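You operate a simulated robot arm through the tools that you are given. There is no shell and no other tool.

The job below is to be done with a simulated robot arm. You get a single attempt, and the scene is never put back.

TASK
Brew the coffee on mild and switch off once it has run through.
Fine: push the basket in and set the maker's dial before you switch on.
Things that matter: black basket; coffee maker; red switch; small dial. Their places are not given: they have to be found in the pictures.

The check looks at the end state, three seconds after you hand in, the way a careful person would. Anything else that was tipped, shoved, dropped, spilled or broken makes it a failure.

THE ROBOT
A 7-joint arm with a three-finger gripper, fixed in place. Base frame: the origin is on the floor under the middle of its stand, x ahead of it, y to its left, z up; the work surface is at about z = 0.74. Lengths are in m, angles in degrees, forces in N, time in s.
It reaches about 1.342 m from its shoulder. Its first joint turns from -166.0 to 166.0 degrees. Payload 2.69 kg.
Tool frame: the origin (TCP) lies between the finger pads and is the grasp point; the fingertips stand 0.03 m ahead of it; z points along the fingers, y is the line along which they close. The gripper opens to 0.128 m; its body begins 0.117 m behind the TCP.
Orientation is that of the tool frame in the base frame, as a unit quaternion [x, y, z, w]. With the fingers straight down and closing along the base's y, the tool's x points along the base's -x, its y along +y and its z along -z.

THE INTERFACE
- The arm moves only by the tool servo_tool. Its argument "deltas" is a list of rows, each a list of 7 numbers: the shift along the tool's x, y, z in m, then the turn, a rotation vector about the tool's x, y, z in rad, then the gripper command, from -1 (fully open) to 1 (shut), values between in proportion. In form: [[tx, ty, tz, rx, ry, rz, hand], ...]. A call has 1 to 20 rows; each row is the pose to reach, as a shift and turn from the pose commanded when the call began, along the tool's axes at that moment. Each row takes 0.2 s and may step no farther than 0.05 m and 8.6 degrees from the row before; otherwise, or with a gripper value out of range, the whole call is refused. A pose out of reach is approached as far as the arm can. The call stops where the force on the tool passes 80 N (or 10 N more than at its start, if that is more) or the arm is blocked; 0.2 s more then pass. Each finger travels about 0.127 m/s and halts on what it meets, pressing with about 38 N; the grip force reading is that of the motor and also rises with nothing between the fingers. The clock runs only during rows and for 0.2 s after the last one: add rows that repeat a pose to give the fingers time. The reply holds the time, the measured pose of the TCP, the force on the tool along the base axes, the opening and the grip force, in the units named above and with some noise, with the torque about the TCP (base axes, N m) and any sound that the robot's microphone picked up, and new pictures: "views" is both (left out), scene, wrist or none.
- Cameras (640 x 400 px; columns grow to the right, rows downward): "scene" is fixed at [0.2179, -0.6474, 1.7777]; the picture's right is [0.96, -0.28, 0.00], its down [-0.11, -0.37, -0.92] and it looks along [0.26, 0.89, -0.38] (base axes); focal length 360 px, centre (320, 200). "wrist" rides on the gripper at [0.058, 0.054, -0.131] in the tool frame; the picture's right is [-0.68, 0.74, 0.00], its down [-0.62, -0.57, -0.55] and it looks along [-0.40, -0.37, 0.84] (tool axes); focal length 234 px, centre (320, 200).
- move_column(by): moves the trunk up (or, below 0, down) by that many m; the arm rides with it, the base frame stays. It gives what a move gives, with no picture.
- locate(camera, pixels): for up to 12 pixels [column, row] of the newest picture of that camera ("zoom" is the newest enlarged one), the place [x, y, z] in the base frame of the surface seen there, good to about 0.003 m. No time passes.
- inspect(camera, box): a new picture of the part [left, top, right, bottom] of that camera's present view, enlarged. No time passes.
- hand_in(): hands the job in; it is judged then, once.

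Open the gripper and draw the arm clear of the work before you hand the job in, unless the task says otherwise.

The tools are called as a command line: name --pt "numbers of a row" for each row, then --argument value for the rest, lists and objects as JSON in quotes. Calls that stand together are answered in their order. servo_tool: Moves the arm, as the interface text tells. Its arguments: {"type":"object","properties":{"deltas":{"type":"array","items":{"type":"array","items":{"type":"number"}}},"views":{"type":"string","enum":["both","scene","wrist","none"]}},"required":["deltas"]} The other tools are called the same way: move_column (by) moves the trunk up or down; locate (camera, pixels) gives the place of the surface under pixels of a picture; inspect (camera, box) takes an enlarged picture of a part of a camera's view; hand_in () hands the job in.

At the start:

```text
time: 0.0
tool_pos: [0.1844, 0.5568, 1.3495]
orientation: [0.001, 1.0, 0.0, 0.0]
wrist_force: [0.4, 0.2, 1.0]
wrist_torque: [0.02, 0.02, 0.02]
finger_gap: 0.1281
finger_force: 0.1
trunk travel left (down, up): [-0.15, 0.2]
```

scene: 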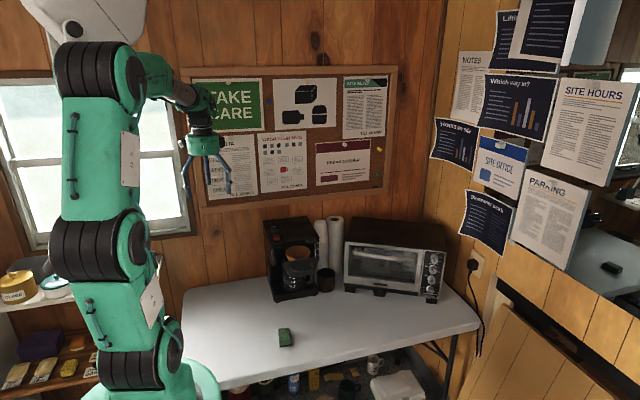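
wrist: 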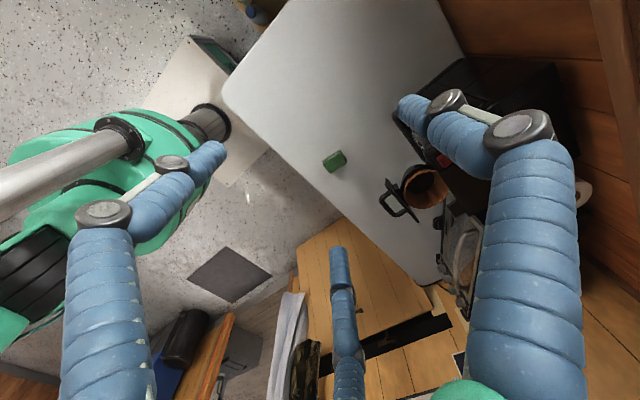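

The scene shows the coffee maker around (290, 260) with an oven to its right. I'll zoom in on the maker to find the basket, switch and dial.

inspect --camera "scene" --box '[250, 205, 350, 310]'

inspect --camera "wrist" --box '[320, 60, 560, 260]'

```text
3.81 times, centred on (300, 258) of scene
```

zoom: 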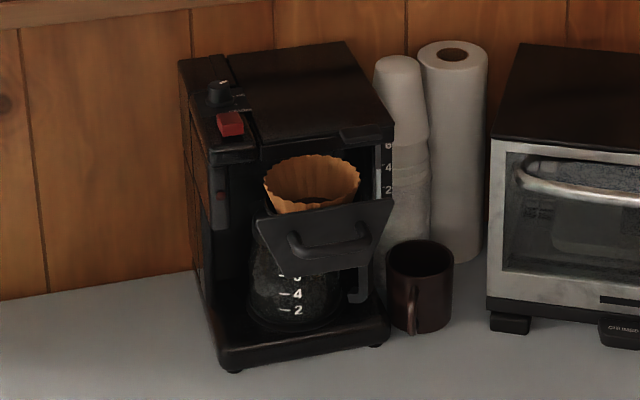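

```text
2.00 times, centred on (440, 160) of wrist
```

zoom: 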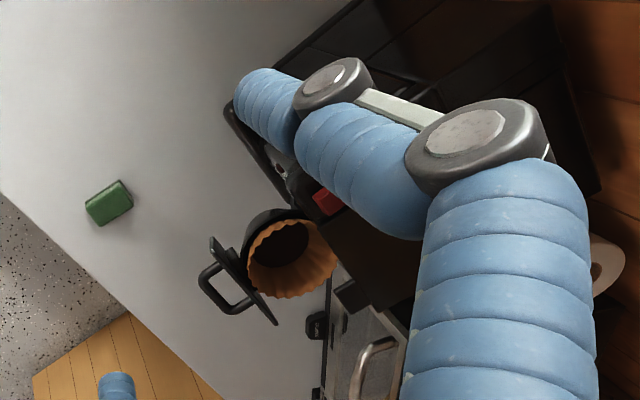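

The basket is a drawer pulled out at the front; the dial and red switch sit on the top left of the maker. I'll zoom closer on the control strip.

inspect --camera "scene" --box '[274, 212, 324, 244]'

```text
12.50 times, centred on (299, 228) of scene
```

zoom: 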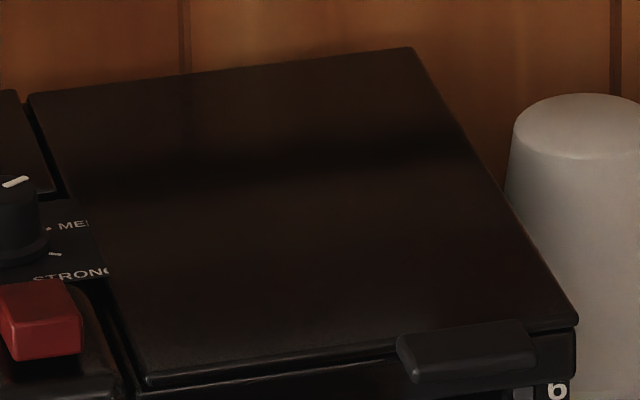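

The box needs to shift left to see the dial with its marks (MEDIUM, STRONG labels seen).

inspect --camera "scene" --box '[258, 214, 294, 250]'

```text
11.11 times, centred on (276, 232) of scene
```

zoom: 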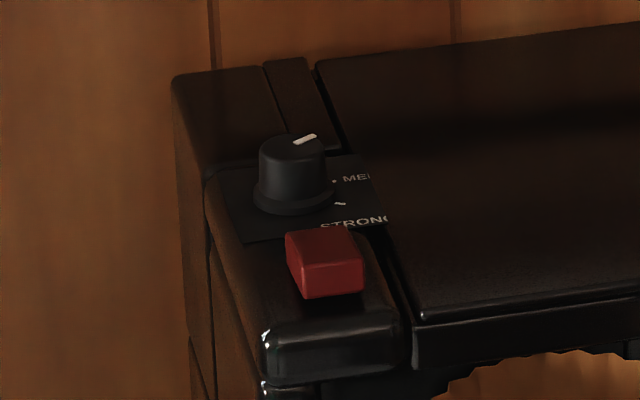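

The dial top with a white pointer is at zoom (300,140), the red switch at (325,255). I'll measure these and other points.

locate --camera "zoom" --pixels '[[292, 146], [314, 136], [296, 143], [334, 181], [340, 204], [355, 178], [350, 225], [320, 240], [335, 280], [240, 235], [185, 80], [385, 370]]'

locate --camera "scene" --pixels '[[275, 226], [280, 237], [343, 250], [300, 215], [266, 222], [310, 240], [285, 300], [308, 296], [298, 262], [310, 268], [326, 280], [285, 338]]'

```text
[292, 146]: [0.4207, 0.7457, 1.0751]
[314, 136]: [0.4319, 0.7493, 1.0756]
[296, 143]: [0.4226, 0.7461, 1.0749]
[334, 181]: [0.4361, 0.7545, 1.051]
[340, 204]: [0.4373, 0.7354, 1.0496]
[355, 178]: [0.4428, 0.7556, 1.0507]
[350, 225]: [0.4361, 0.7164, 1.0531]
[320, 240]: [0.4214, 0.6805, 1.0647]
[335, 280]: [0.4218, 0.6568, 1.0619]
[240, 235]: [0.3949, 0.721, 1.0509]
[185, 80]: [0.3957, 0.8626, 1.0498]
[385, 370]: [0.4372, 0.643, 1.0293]
```

```text
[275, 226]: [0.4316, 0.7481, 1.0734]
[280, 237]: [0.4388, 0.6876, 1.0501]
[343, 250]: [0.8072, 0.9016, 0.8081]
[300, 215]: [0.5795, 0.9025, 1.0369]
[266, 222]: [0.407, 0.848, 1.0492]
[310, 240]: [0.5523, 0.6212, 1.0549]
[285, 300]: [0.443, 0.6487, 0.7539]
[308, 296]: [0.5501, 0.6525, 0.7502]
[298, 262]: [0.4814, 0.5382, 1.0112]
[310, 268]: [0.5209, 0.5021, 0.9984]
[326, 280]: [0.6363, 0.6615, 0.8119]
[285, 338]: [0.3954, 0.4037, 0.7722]
```

The maker's top is at z≈1.05, dial at about (0.42, 0.745), switch at about (0.42, 0.67), and the basket handle near (0.50, 0.50, 1.0). I'll bring the arm over at a safe height so the wrist camera gets a close look at the controls.

servo_tool --pt "-0.025 0.023 0.01 0 0 0 -1" --pt "-0.05 0.046 0.02 0 0 0 -1" --pt "-0.075 0.07 0.035 0 0 0 -1" --pt "-0.1 0.093 0.05 0 0 0 -1" --pt "-0.125 0.116 0.065 0 0 0 -1" --pt "-0.15 0.14 0.08 0 0 0 -1" --pt "-0.176 0.163 0.1 0 0 0 -1" --pt "-0.176 0.163 0.1 0 0 0 -1"

```text
time: 1.8
tool_pos: [0.3624, 0.7194, 1.2487]
orientation: [0.0, 1.0, 0.0, 0.0]
wrist_force: [0.2, 0.6, -1.4]
wrist_torque: [-0.06, 0.03, 0.01]
finger_gap: 0.1281
finger_force: 0.0
trunk travel left (down, up): [-0.15, 0.2]
```

scene: 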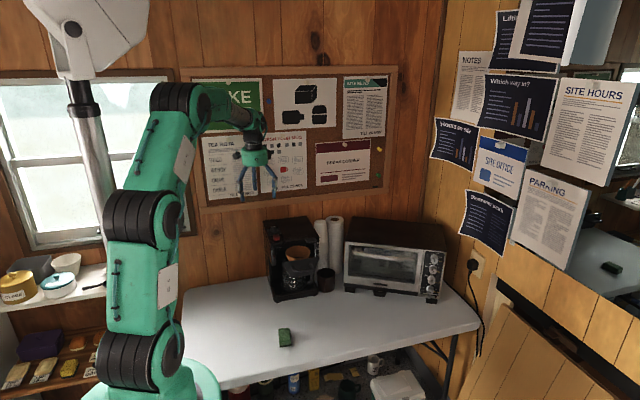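
wrist: 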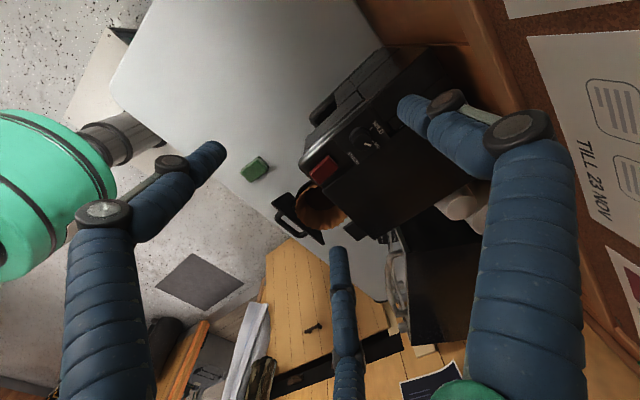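

The wrist view now shows the red switch at (325,168), the dial at (360,138) and the basket at (315,210). Zooming there.

inspect --camera "wrist" --box '[300, 100, 420, 190]'

```text
4.44 times, centred on (360, 145) of wrist
```

zoom: 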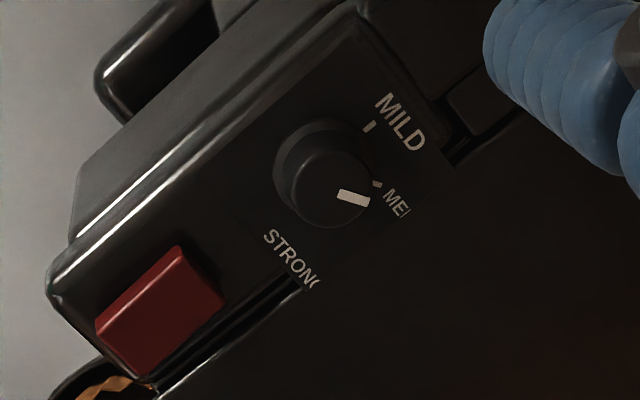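

Now MILD's tick is visible at zoom (370,127), MEDIUM's at (377,184), and the pointer is at (353,198). Measuring these.

locate --camera "zoom" --pixels '[[368, 132], [373, 122], [377, 184], [341, 193], [366, 202], [305, 210], [330, 190], [340, 155], [280, 160], [170, 320], [205, 290], [110, 330]]'

inspect --camera "wrist" --box '[340, 115, 385, 150]'

inspect --camera "wrist" --box '[260, 150, 380, 250]'

```text
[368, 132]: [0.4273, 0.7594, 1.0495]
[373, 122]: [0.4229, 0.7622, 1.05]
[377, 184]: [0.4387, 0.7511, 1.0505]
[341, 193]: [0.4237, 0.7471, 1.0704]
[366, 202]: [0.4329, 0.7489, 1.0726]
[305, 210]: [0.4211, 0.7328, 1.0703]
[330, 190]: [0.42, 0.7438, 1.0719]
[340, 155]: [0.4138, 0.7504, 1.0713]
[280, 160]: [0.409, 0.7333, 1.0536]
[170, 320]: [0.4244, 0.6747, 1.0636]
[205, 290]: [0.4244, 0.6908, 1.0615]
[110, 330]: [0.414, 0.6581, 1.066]
```

```text
11.43 times, centred on (362, 132) of wrist
```

zoom: 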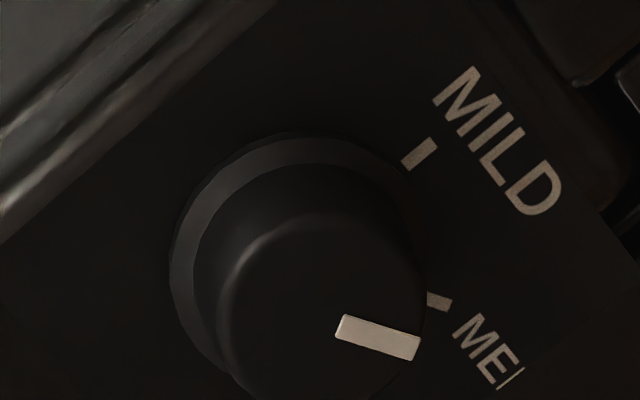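

```text
4.00 times, centred on (320, 200) of wrist
```

zoom: 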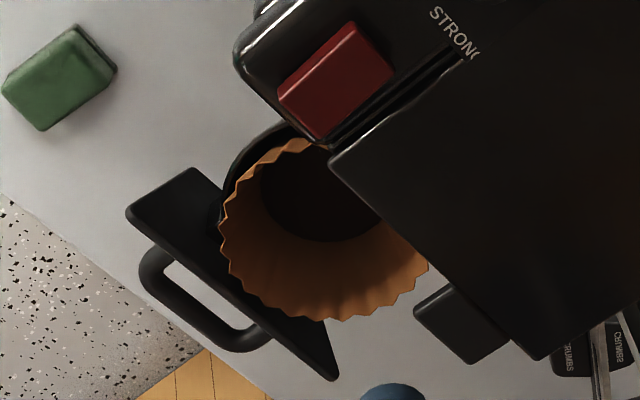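

The pointer is near MEDIUM, so the dial needs about 50° counter-clockwise turn from above to MILD. The newest zoom shows the basket panel and handle; I measure its geometry and the body's front edge.

locate --camera "zoom" --pixels '[[145, 205], [190, 180], [325, 365], [155, 270], [205, 330], [250, 340], [235, 230], [425, 265], [345, 160], [530, 345], [250, 60], [430, 320]]'

inspect --camera "scene" --box '[270, 240, 330, 290]'

```text
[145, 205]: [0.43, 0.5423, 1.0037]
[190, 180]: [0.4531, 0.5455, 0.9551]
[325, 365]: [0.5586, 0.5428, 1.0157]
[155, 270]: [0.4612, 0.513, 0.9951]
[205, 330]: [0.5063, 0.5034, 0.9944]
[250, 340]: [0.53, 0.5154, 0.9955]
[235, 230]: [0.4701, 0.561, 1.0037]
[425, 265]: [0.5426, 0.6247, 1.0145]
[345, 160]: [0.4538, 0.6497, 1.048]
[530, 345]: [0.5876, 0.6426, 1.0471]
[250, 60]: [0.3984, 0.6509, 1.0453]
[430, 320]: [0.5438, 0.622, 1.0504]
```

```text
8.00 times, centred on (300, 265) of scene
```

zoom: 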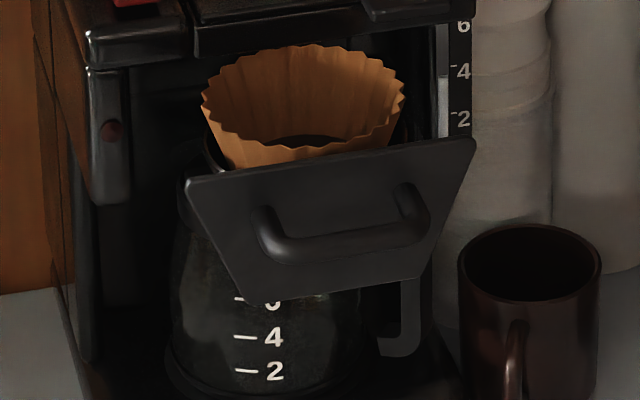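

The handle bar is at about (0.50, 0.503, 0.99) and the panel at y≈0.542, while the body front is at y≈0.645. Before pushing, I close the gripper here in free air to see how the fingers look when shut.

servo_tool --pt "0 0 -0.02 0 0 0 0" --pt "0 0 -0.02 0 0 0 1" --pt "0 0 -0.02 0 0 0 1" --pt "0 0 -0.02 0 0 0 1" --pt "0 0 -0.02 0 0 0 1"

```text
time: 3.0
tool_pos: [0.3623, 0.7194, 1.2699]
orientation: [0.001, 1.0, 0.0, -0.001]
wrist_force: [0.7, -0.4, 0.3]
wrist_torque: [0.0, 0.01, 0.01]
finger_gap: 0.0021
finger_force: 31.0
trunk travel left (down, up): [-0.15, 0.2]
```

scene: 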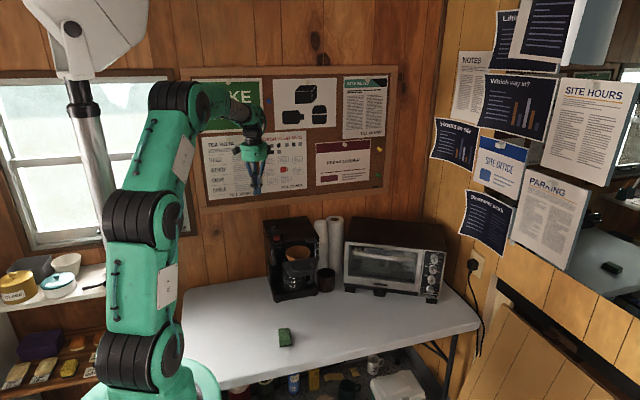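
wrist: 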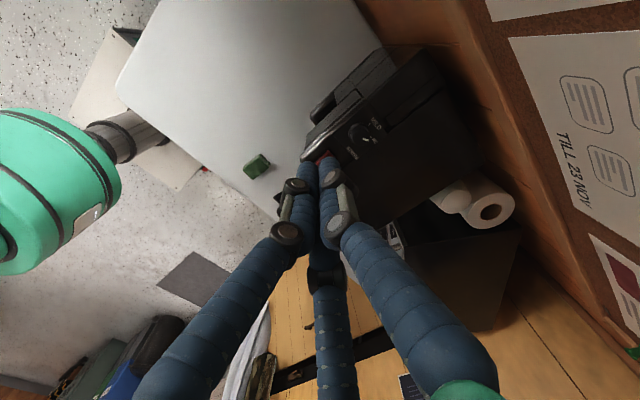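

The three fingers converge into a compact cluster at the TCP. I measure the finger cluster's extents from this picture.

locate --camera "wrist" --pixels '[[305, 165], [332, 165], [295, 187], [335, 180], [285, 232], [341, 223], [322, 275], [270, 260], [370, 260], [318, 220], [190, 350], [430, 340]]'

inspect --camera "scene" --box '[220, 100, 300, 200]'

inspect --camera "wrist" --box '[300, 100, 420, 190]'

```text
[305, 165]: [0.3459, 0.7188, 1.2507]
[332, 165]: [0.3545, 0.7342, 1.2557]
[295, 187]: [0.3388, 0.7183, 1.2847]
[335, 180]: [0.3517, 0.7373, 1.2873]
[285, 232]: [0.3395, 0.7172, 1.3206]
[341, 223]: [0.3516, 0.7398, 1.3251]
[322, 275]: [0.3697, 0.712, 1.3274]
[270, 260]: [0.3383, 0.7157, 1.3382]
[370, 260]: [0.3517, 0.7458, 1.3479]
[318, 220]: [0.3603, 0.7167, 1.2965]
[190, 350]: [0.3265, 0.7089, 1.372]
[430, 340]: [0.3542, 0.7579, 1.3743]
```

```text
4.00 times, centred on (260, 150) of scene
```

zoom: 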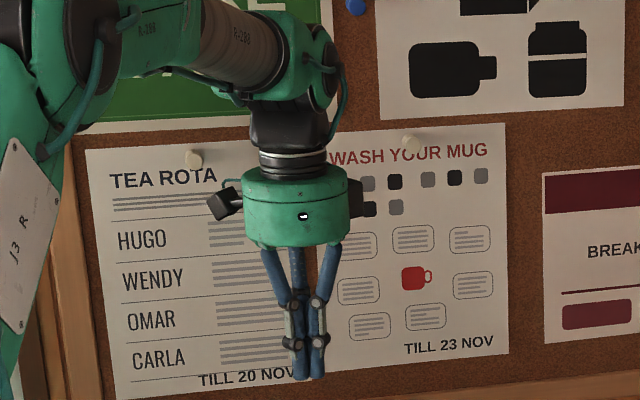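

```text
4.44 times, centred on (360, 145) of wrist
```

zoom: 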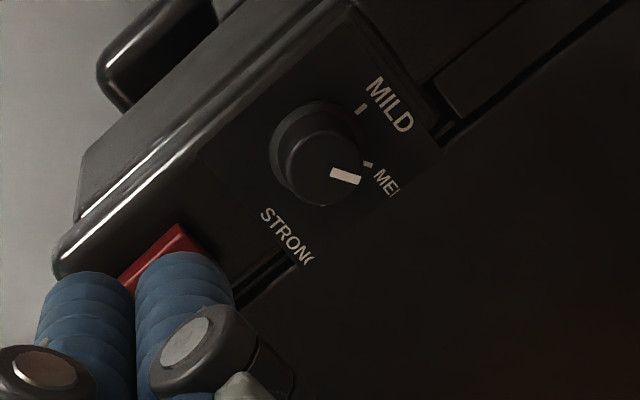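

The closed cluster spans about ±0.02 m around the TCP. I now move with closed fingers in front of the basket handle, first across at height and then down to z≈1.0.

servo_tool --pt "-0.02 -0.04 0 0 0 0 1" --pt "-0.04 -0.08 0 0 0 0 1" --pt "-0.06 -0.12 0 0 0 0 1" --pt "-0.08 -0.16 0 0 0 0 1" --pt "-0.1 -0.2 0 0 0 0 1" --pt "-0.12 -0.24 0 0 0 0 1" --pt "-0.135 -0.28 0 0 0 0 1" --pt "-0.135 -0.28 0.045 0 0 0 1" --pt "-0.135 -0.28 0.09 0 0 0 1" --pt "-0.135 -0.28 0.135 0 0 0 1" --pt "-0.135 -0.28 0.18 0 0 0 1" --pt "-0.135 -0.28 0.225 0 0 0 1" --pt "-0.135 -0.28 0.265 0 0 0 1" --pt "-0.135 -0.28 0.265 0 0 0 1"

```text
time: 6.0
tool_pos: [0.4964, 0.4391, 1.004]
orientation: [0.0, 1.0, 0.0, 0.0]
wrist_force: [-0.5, 0.4, -0.9]
wrist_torque: [-0.03, 0.02, 0.0]
finger_gap: 0.0023
finger_force: 31.2
trunk travel left (down, up): [-0.15, 0.2]
```

scene: 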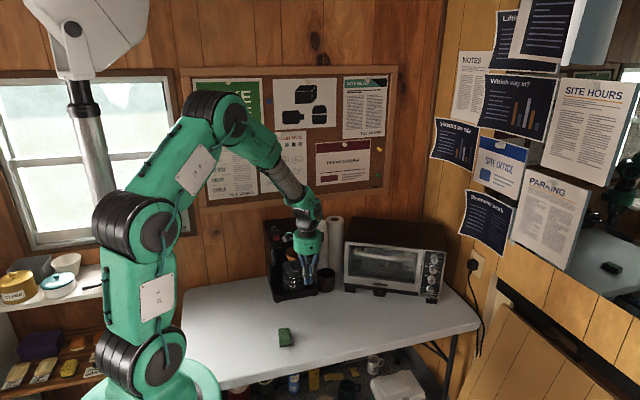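
wrist: 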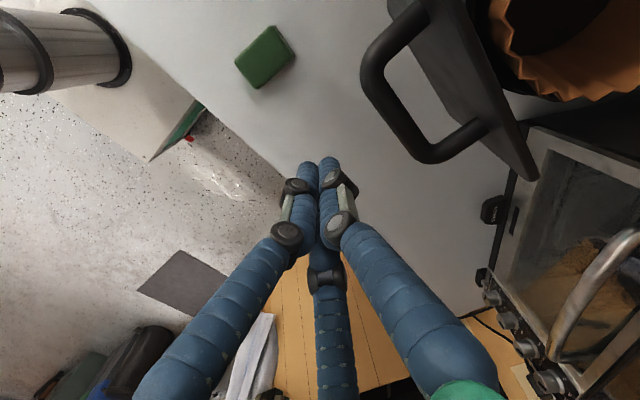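

The handle is at (390–430, 40–150) in the wrist view, to the +y side of the closed fingers. I measure it from here to align my push.

locate --camera "wrist" --pixels '[[410, 20], [375, 70], [395, 115], [425, 150], [460, 140], [400, 5], [480, 120], [530, 175], [440, 60], [332, 165], [332, 180]]'

```text
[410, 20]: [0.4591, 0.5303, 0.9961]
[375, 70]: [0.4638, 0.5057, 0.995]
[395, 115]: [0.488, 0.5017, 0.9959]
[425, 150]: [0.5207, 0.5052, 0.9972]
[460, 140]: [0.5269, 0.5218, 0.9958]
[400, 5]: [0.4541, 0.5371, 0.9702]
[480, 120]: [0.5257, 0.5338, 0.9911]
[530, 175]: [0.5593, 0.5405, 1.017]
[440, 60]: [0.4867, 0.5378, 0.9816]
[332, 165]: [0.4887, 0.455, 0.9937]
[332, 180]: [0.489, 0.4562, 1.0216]
```

The handle bar's outer face is at y≈0.501, z≈0.985–0.997, centred at x≈0.493. I lower 12 mm so the fingertips hang below the bar, then push slowly along +y partway.

servo_tool --pt "0.003 0 0.012 0 0 0 1" --pt "0.003 0.02 0.012 0 0 0 1" --pt "0.003 0.035 0.012 0 0 0 1" --pt "0.003 0.042 0.012 0 0 0 1" --pt "0.003 0.05 0.012 0 0 0 1" --pt "0.003 0.058 0.012 0 0 0 1" --pt "0.003 0.066 0.012 0 0 0 1" --pt "0.003 0.074 0.012 0 0 0 1" --pt "0.003 0.082 0.012 0 0 0 1" --pt "0.003 0.09 0.012 0 0 0 1"

```text
time: 8.2
tool_pos: [0.4918, 0.5282, 0.9912]
orientation: [0.0, 1.0, 0.0, -0.001]
wrist_force: [-0.1, 0.7, -0.9]
wrist_torque: [0.04, 0.0, -0.04]
finger_gap: 0.0021
finger_force: 31.4
trunk travel left (down, up): [-0.15, 0.2]
```

scene: 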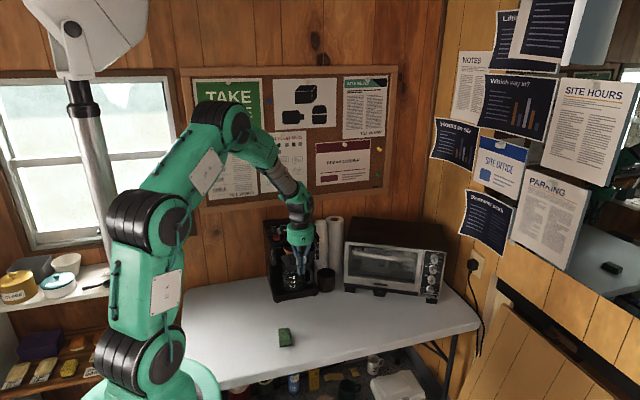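
wrist: 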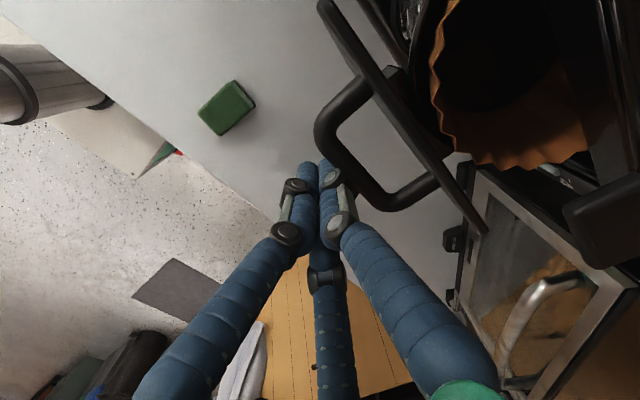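

The wrist reading shows almost no force and the handle now sits right against the fingers at (350,170). I check the handle, panel and body positions.

locate --camera "wrist" --pixels '[[325, 130], [345, 165], [380, 195], [425, 190], [360, 85], [330, 15], [475, 225], [440, 160], [575, 160], [600, 220], [630, 60]]'

```text
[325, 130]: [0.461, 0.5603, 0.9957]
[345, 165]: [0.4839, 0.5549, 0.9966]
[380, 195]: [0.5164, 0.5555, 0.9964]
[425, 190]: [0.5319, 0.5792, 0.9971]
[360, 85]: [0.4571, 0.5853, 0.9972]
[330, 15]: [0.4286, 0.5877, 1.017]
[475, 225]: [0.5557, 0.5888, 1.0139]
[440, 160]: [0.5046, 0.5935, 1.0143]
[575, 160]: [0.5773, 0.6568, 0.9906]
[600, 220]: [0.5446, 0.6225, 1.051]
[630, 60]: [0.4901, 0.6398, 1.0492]
```

The handle has moved ~5 cm (panel now at y≈0.591). I continue the push gently in small steps, watching the force.

servo_tool --pt "0 0.006 0 0 0 0 1" --pt "0 0.012 0 0 0 0 1" --pt "0 0.018 0 0 0 0 1" --pt "0 0.024 0 0 0 0 1" --pt "0 0.03 0 0 0 0 1"

```text
time: 9.4
tool_pos: [0.4915, 0.5589, 0.9917]
orientation: [0.0, 1.0, 0.0, 0.0]
wrist_force: [-0.7, -0.6, 0.7]
wrist_torque: [-0.03, -0.02, -0.02]
finger_gap: 0.002
finger_force: 31.5
trunk travel left (down, up): [-0.15, 0.2]
```

scene: 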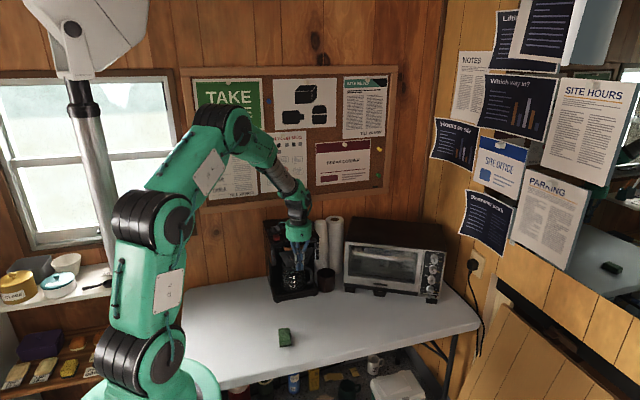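
wrist: 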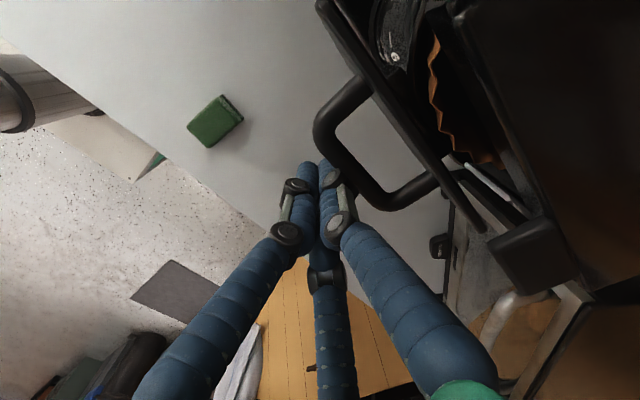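

Still no resistance; the panel is approaching the body and the finger stays clear of the lid tab at (540,250). I continue with finer steps.

servo_tool --pt "0 0.004 0 0 0 0 1" --pt "0 0.008 0 0 0 0 1" --pt "0 0.012 0 0 0 0 1"

```text
time: 10.2
tool_pos: [0.4932, 0.5706, 0.9914]
orientation: [0.001, 1.0, 0.0, -0.001]
wrist_force: [1.4, 0.8, -1.0]
wrist_torque: [-0.02, -0.02, 0.04]
finger_gap: 0.0019
finger_force: 31.7
trunk travel left (down, up): [-0.15, 0.2]
```

scene: 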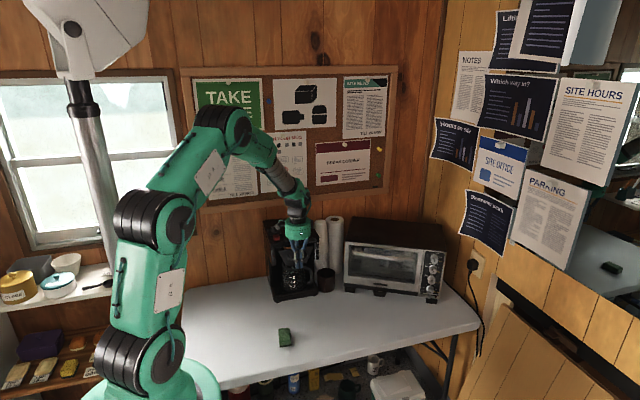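
wrist: 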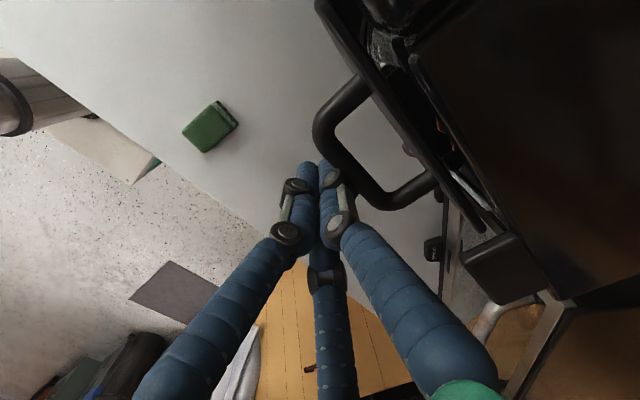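

The gap between panel and body is narrowing and force is still near zero. I measure panel and front edge to judge what remains.

locate --camera "wrist" --pixels '[[345, 165], [380, 195], [325, 15], [390, 100], [440, 170], [485, 225], [480, 195], [420, 75], [500, 170], [470, 250]]'

inspect --camera "wrist" --box '[300, 0, 560, 260]'

inspect --camera "scene" --box '[260, 210, 340, 300]'

```text
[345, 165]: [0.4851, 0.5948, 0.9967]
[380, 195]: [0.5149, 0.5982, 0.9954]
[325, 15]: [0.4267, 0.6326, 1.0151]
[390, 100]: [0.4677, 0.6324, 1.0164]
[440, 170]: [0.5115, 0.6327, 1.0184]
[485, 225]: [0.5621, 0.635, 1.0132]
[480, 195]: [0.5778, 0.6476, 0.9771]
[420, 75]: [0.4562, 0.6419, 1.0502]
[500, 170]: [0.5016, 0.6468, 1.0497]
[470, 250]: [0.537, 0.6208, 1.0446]
```

```text
1.54 times, centred on (430, 130) of wrist
```

zoom: 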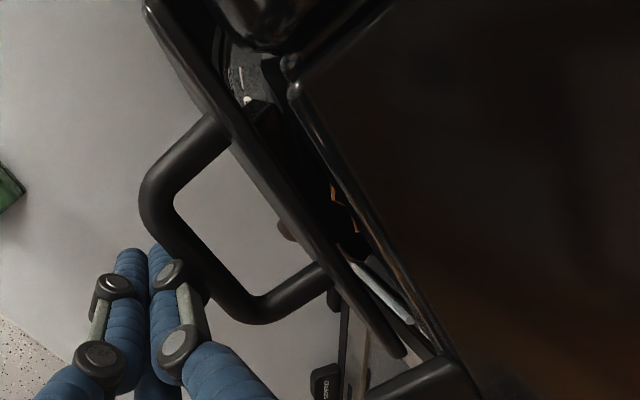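

```text
4.44 times, centred on (300, 255) of scene
```

zoom: 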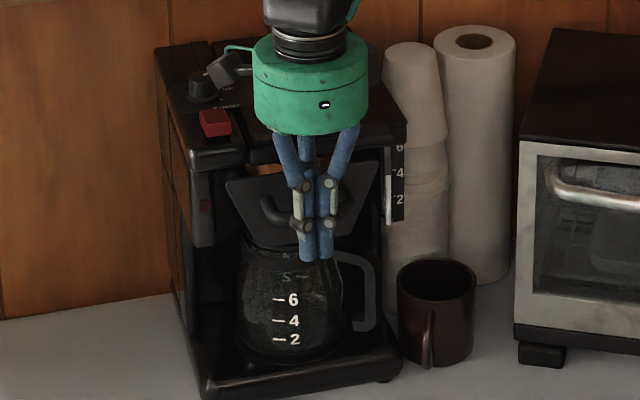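

The panel's front is at y≈0.633 with the body front at ~0.645, so about 1 cm or so remains. I go on in 2–3 mm steps and look at the force.

servo_tool --pt "0 0.003 0 0 0 0 1" --pt "0 0.006 0 0 0 0 1" --views "wrist"

```text
time: 10.8
tool_pos: [0.4936, 0.5778, 0.9916]
orientation: [-0.001, 1.0, 0.0, 0.0]
wrist_force: [0.0, 0.3, -0.2]
wrist_torque: [-0.01, 0.0, -0.02]
finger_gap: 0.0021
finger_force: 31.7
trunk travel left (down, up): [-0.15, 0.2]
```

wrist: 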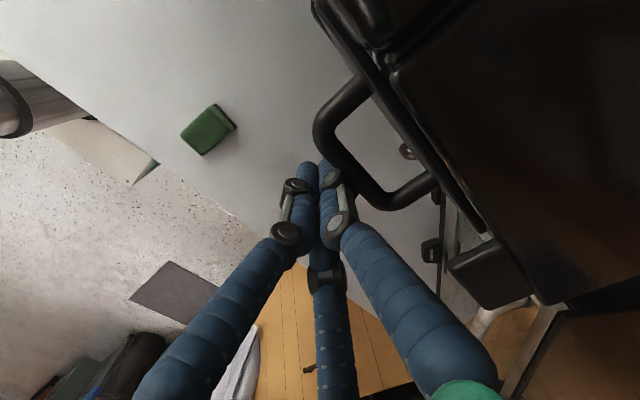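

Force still about zero at y=0.578, so the basket has not bottomed out. I continue by another 4 mm in 2 mm steps.

servo_tool --pt "0 0.002 0 0 0 0 1" --pt "0 0.004 0 0 0 0 1" --views "wrist"

```text
time: 11.4
tool_pos: [0.4939, 0.5805, 0.991]
orientation: [0.0, 1.0, -0.001, 0.0]
wrist_force: [-0.5, 0.4, 0.0]
wrist_torque: [0.0, 0.02, -0.01]
finger_gap: 0.0021
finger_force: 31.3
trunk travel left (down, up): [-0.15, 0.2]
```

wrist: 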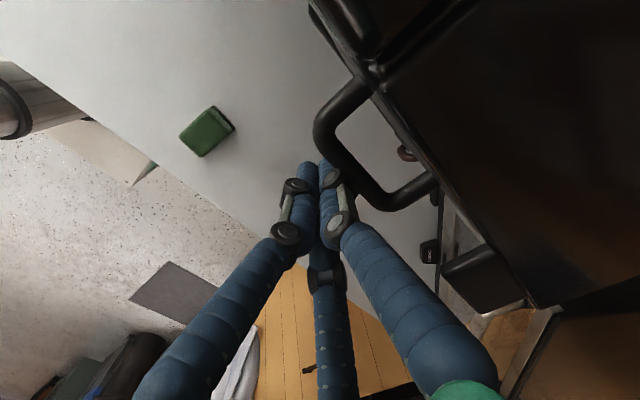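

The panel is now nearly under the lid edge; I measure panel and body and continue if there's space.

locate --camera "wrist" --pixels '[[345, 165], [380, 195], [320, 20], [390, 105], [440, 170], [485, 238], [430, 120], [365, 20], [470, 180]]'

inspect --camera "wrist" --box '[300, 0, 520, 260]'

inspect --camera "scene" --box '[260, 225, 320, 275]'

```text
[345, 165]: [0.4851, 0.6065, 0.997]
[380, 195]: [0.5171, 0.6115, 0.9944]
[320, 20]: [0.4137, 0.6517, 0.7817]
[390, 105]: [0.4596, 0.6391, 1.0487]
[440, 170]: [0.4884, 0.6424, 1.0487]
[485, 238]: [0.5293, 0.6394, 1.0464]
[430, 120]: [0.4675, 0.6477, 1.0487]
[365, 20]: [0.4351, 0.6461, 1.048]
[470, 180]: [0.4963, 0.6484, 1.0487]
```

```text
1.54 times, centred on (410, 130) of wrist
```

zoom: 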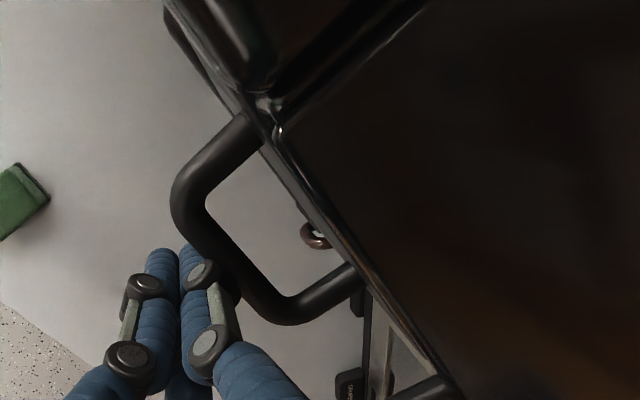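

```text
8.00 times, centred on (290, 250) of scene
```

zoom: 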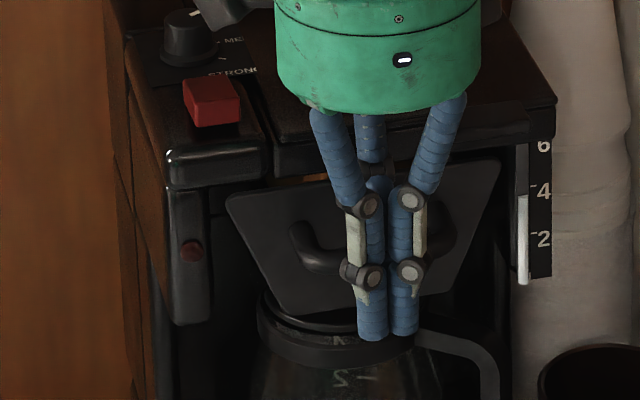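

The panel is between the front columns and still moves freely, with a sliver of filter visible at zoom (300,178). I push on in 2 mm steps until it resists.

servo_tool --pt "0 0.002 0 0 0 0 1" --pt "0 0.004 0 0 0 0 1" --views "none"

```text
time: 12.0
tool_pos: [0.4917, 0.5862, 0.9915]
orientation: [0.0, 1.0, 0.0, 0.0]
wrist_force: [-0.2, 0.4, -0.8]
wrist_torque: [0.02, -0.02, -0.01]
finger_gap: 0.0021
finger_force: 31.3
trunk travel left (down, up): [-0.15, 0.2]
```

Still no reaction force at y=0.586; another 3 mm with a look.

servo_tool --pt "0 0.0015 0 0 0 0 1" --pt "0 0.003 0 0 0 0 1"

inspect --camera "scene" --box '[260, 225, 320, 275]'

```text
time: 12.6
tool_pos: [0.4918, 0.5876, 0.9917]
orientation: [0.0, 1.0, 0.0, 0.0]
wrist_force: [-0.3, -0.3, -0.5]
wrist_torque: [-0.01, 0.01, -0.01]
finger_gap: 0.0022
finger_force: 31.5
trunk travel left (down, up): [-0.15, 0.2]
```

scene: 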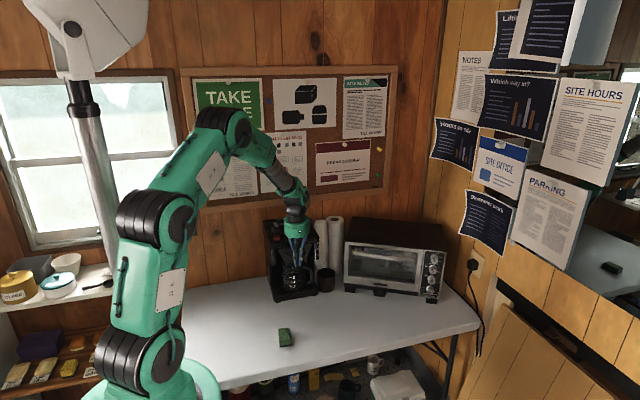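
wrist: 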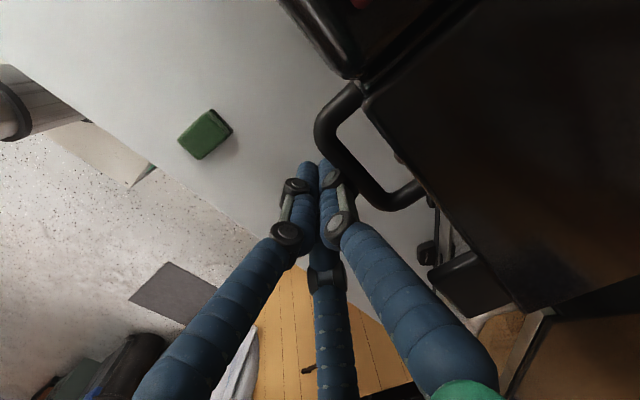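

```text
8.00 times, centred on (290, 250) of scene
```

zoom: 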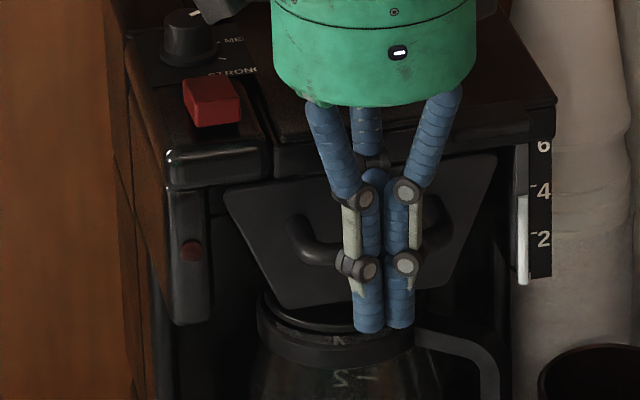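

The panel has gone just inside the body line. I measure the handle and body edge to see whether the basket still moves relative to the maker.

locate --camera "wrist" --pixels '[[345, 165], [380, 195], [370, 100], [420, 170], [460, 235], [340, 65], [480, 150]]'

locate --camera "zoom" --pixels '[[235, 200], [475, 190], [270, 290], [310, 190], [185, 220], [205, 190], [300, 160], [200, 105], [190, 25]]'

```text
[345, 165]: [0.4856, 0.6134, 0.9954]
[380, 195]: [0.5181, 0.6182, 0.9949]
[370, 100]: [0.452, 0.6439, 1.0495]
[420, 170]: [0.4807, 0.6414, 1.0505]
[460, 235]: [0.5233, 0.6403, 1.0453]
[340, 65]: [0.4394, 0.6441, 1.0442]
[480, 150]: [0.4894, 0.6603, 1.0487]
```

```text
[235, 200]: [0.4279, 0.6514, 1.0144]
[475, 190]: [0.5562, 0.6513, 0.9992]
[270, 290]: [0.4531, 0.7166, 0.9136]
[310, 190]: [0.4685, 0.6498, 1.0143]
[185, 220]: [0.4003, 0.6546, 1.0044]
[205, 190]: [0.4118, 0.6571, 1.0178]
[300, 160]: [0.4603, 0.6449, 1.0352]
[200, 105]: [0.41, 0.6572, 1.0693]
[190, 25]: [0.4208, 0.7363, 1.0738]
```

Panel at y≈0.650, columns at ≈0.655, body unmoved. I continue with two more small pushes and watch for a firm stop.

servo_tool --pt "0 0.0015 0 0 0 0 1" --pt "0 0.003 0 0 0 0 1" --views "none"

```text
time: 13.2
tool_pos: [0.4918, 0.5903, 0.9918]
orientation: [0.0, 1.0, -0.001, 0.0]
wrist_force: [-2.4, -16.0, 5.3]
wrist_torque: [0.11, 0.0, 0.01]
finger_gap: 0.002
finger_force: 31.2
trunk travel left (down, up): [-0.15, 0.2]
```

The force jumped to 16 N in -y: the basket has met its stop. I look to verify that the body hasn't moved.

servo_tool --pt "0 0 0 0 0 0 1"

inspect --camera "scene" --box '[260, 225, 320, 275]'

locate --camera "zoom" --pixels '[[235, 200], [475, 190], [310, 190], [185, 220], [205, 190], [300, 160], [200, 105], [190, 25]]'

```text
time: 13.6
tool_pos: [0.4928, 0.5884, 0.9915]
orientation: [0.0, 1.0, 0.0, 0.0]
wrist_force: [-1.8, -19.6, 3.3]
wrist_torque: [0.14, 0.0, 0.07]
finger_gap: 0.0022
finger_force: 31.5
trunk travel left (down, up): [-0.15, 0.2]
```

scene: 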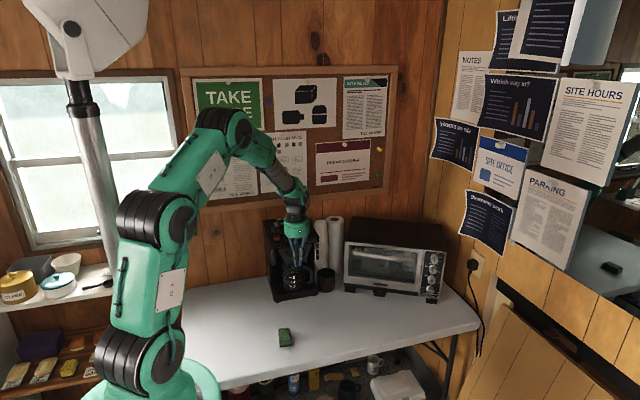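
wrist: 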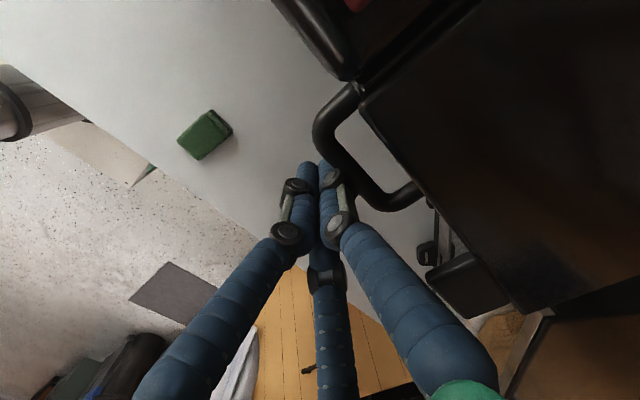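

```text
8.00 times, centred on (290, 250) of scene
```

zoom: 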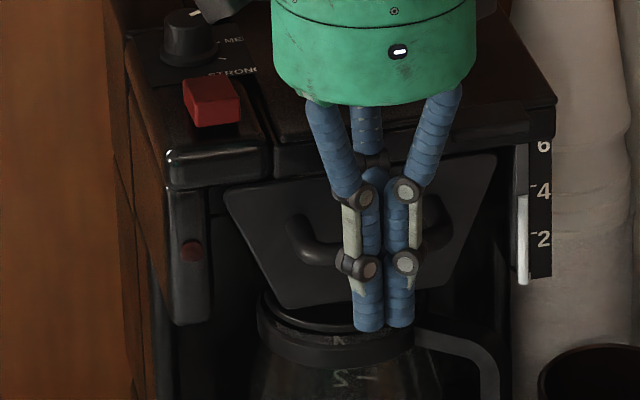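

```text
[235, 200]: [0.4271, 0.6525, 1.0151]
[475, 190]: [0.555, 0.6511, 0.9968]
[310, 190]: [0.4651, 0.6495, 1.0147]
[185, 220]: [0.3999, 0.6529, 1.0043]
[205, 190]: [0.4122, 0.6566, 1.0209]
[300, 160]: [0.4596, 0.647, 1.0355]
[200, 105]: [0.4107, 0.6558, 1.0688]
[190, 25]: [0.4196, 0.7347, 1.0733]
```

The basket is at its stop and the body edges read the same as before within noise, so it's in. I back the fingers off in -y and then rise to a safe height.

servo_tool --pt "0 -0.01 0 0 0 0 1" --pt "0 -0.03 0 0 0 0 1" --pt "0 -0.07 0 0 0 0 1" --pt "0 -0.11 -0.01 0 0 0 1" --pt "0 -0.11 -0.055 0 0 0 1" --pt "0 -0.11 -0.1 0 0 0 1" --pt "0 -0.11 -0.145 0 0 0 1" --pt "0 -0.11 -0.19 0 0 0 1" --pt "0 -0.11 -0.235 0 0 0 1"

inspect --camera "scene" --box '[255, 215, 335, 305]'

```text
time: 15.6
tool_pos: [0.4926, 0.4818, 1.2301]
orientation: [0.001, 1.0, -0.001, 0.0]
wrist_force: [-0.5, -0.9, 0.4]
wrist_torque: [0.0, 0.02, -0.03]
finger_gap: 0.0021
finger_force: 32.2
trunk travel left (down, up): [-0.15, 0.2]
```

scene: 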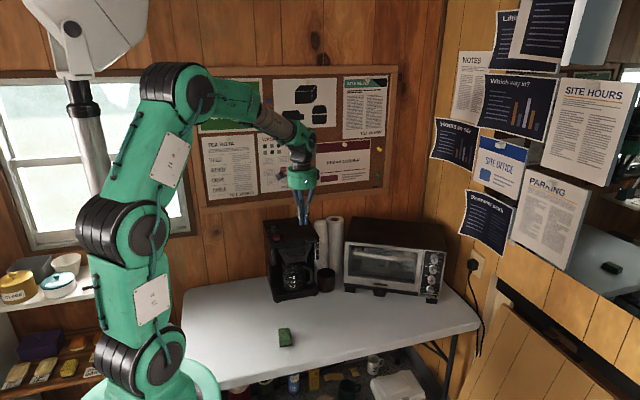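
wrist: 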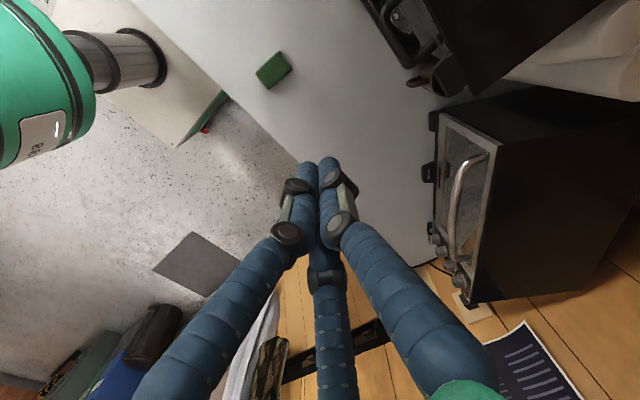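

```text
4.44 times, centred on (295, 260) of scene
```

zoom: 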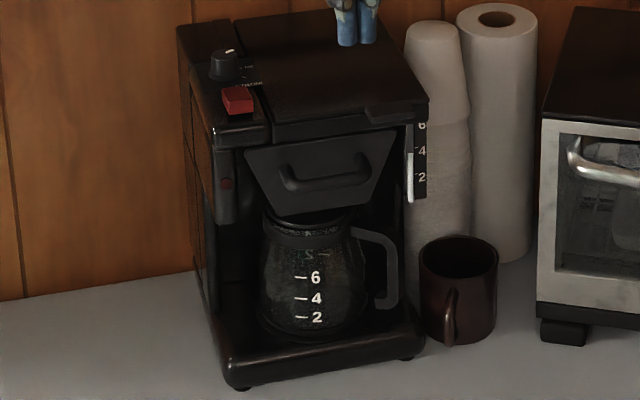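

The basket sits flush in the maker now, and carafe and mug are undisturbed. Next I move above the dial at (0.42, 0.743) at safe height, turning the tool about 100° so the fingers will close along x, away from the red switch.

servo_tool --pt "0.006 0.022 -0.01 0 0 -0.145 1" --pt "0.012 0.044 -0.02 0 0 -0.29 1" --pt "0.018 0.066 -0.02 0 0 -0.435 1" --pt "0.024 0.088 -0.02 0 0 -0.58 1" --pt "0.03 0.11 -0.02 0 0 -0.725 1" --pt "0.036 0.132 -0.02 0 0 -0.87 1" --pt "0.042 0.154 -0.02 0 0 -1.015 1" --pt "0.048 0.176 -0.02 0 0 -1.16 1" --pt "0.054 0.198 -0.02 0 0 -1.305 1" --pt "0.06 0.22 -0.02 0 0 -1.45 1" --pt "0.067 0.242 -0.02 0 0 -1.6 0.1" --pt "0.0736 0.261 -0.02 0 0 -1.745 0.1" --pt "0.0736 0.261 -0.02 0 0 -1.745 0.1"

```text
time: 18.4
tool_pos: [0.4207, 0.7428, 1.2468]
orientation: [0.766, -0.643, 0.0, -0.001]
wrist_force: [0.4, -0.4, 0.6]
wrist_torque: [-0.05, 0.01, 0.03]
finger_gap: 0.0577
finger_force: 0.0
trunk travel left (down, up): [-0.15, 0.2]
```

scene: 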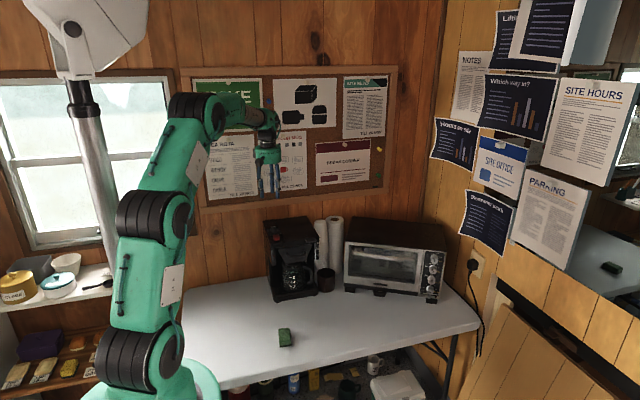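
wrist: 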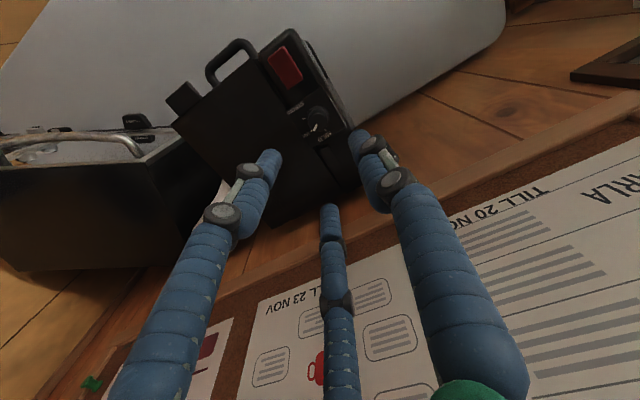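

The tool is now turned with closing axis along x (orientation reached), gap 0.058. I locate the fingertips and zoom on the dial to check the alignment.

locate --camera "wrist" --pixels '[[270, 158], [357, 138], [330, 212], [318, 132], [283, 65], [310, 117], [345, 160], [300, 135]]'

inspect --camera "wrist" --box '[250, 30, 370, 160]'

```text
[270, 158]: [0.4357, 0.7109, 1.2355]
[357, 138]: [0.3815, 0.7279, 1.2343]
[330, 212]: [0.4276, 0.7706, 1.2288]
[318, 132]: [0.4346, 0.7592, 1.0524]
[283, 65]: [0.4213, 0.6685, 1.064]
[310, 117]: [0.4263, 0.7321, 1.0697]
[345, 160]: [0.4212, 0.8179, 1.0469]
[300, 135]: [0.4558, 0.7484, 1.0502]
```

```text
3.08 times, centred on (310, 95) of wrist
```

zoom: 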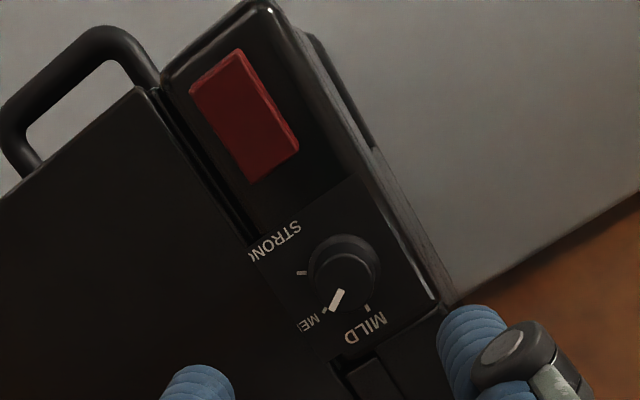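

The fingers are a three-jaw arrangement at about 190°, 70° and -50°, all clear of the red switch. All three tick marks are visible; I measure them and the knob for an accurate centre.

inspect --camera "wrist" --box '[297, 96, 333, 146]'

```text
8.00 times, centred on (315, 121) of wrist
```

zoom: 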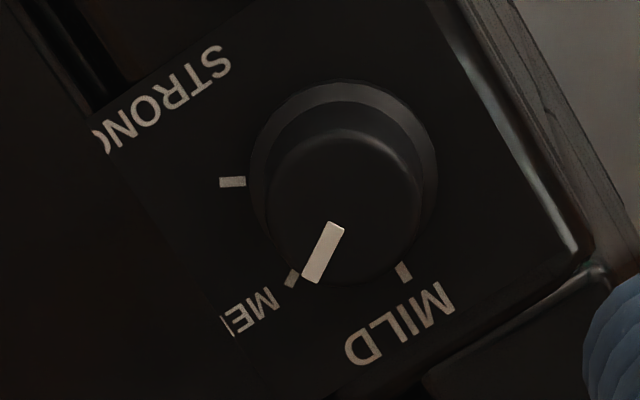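

Ticks appear at zoom STRONG (232,182), MEDIUM (292,278), MILD (403,271), the pointer from (337,225) to (308,280). Measuring these.

locate --camera "zoom" --pixels '[[232, 182], [292, 278], [403, 271], [336, 226], [309, 279], [345, 95], [256, 165], [432, 165], [278, 205], [415, 205], [345, 140], [345, 205]]'

```text
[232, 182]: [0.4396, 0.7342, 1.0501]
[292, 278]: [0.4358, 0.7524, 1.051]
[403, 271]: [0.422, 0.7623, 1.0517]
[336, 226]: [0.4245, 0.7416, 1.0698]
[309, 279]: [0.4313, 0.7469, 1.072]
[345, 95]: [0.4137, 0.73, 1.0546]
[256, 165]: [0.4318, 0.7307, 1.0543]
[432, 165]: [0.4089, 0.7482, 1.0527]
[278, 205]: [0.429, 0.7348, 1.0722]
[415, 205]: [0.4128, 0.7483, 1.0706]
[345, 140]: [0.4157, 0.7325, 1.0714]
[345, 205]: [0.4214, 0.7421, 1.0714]
```

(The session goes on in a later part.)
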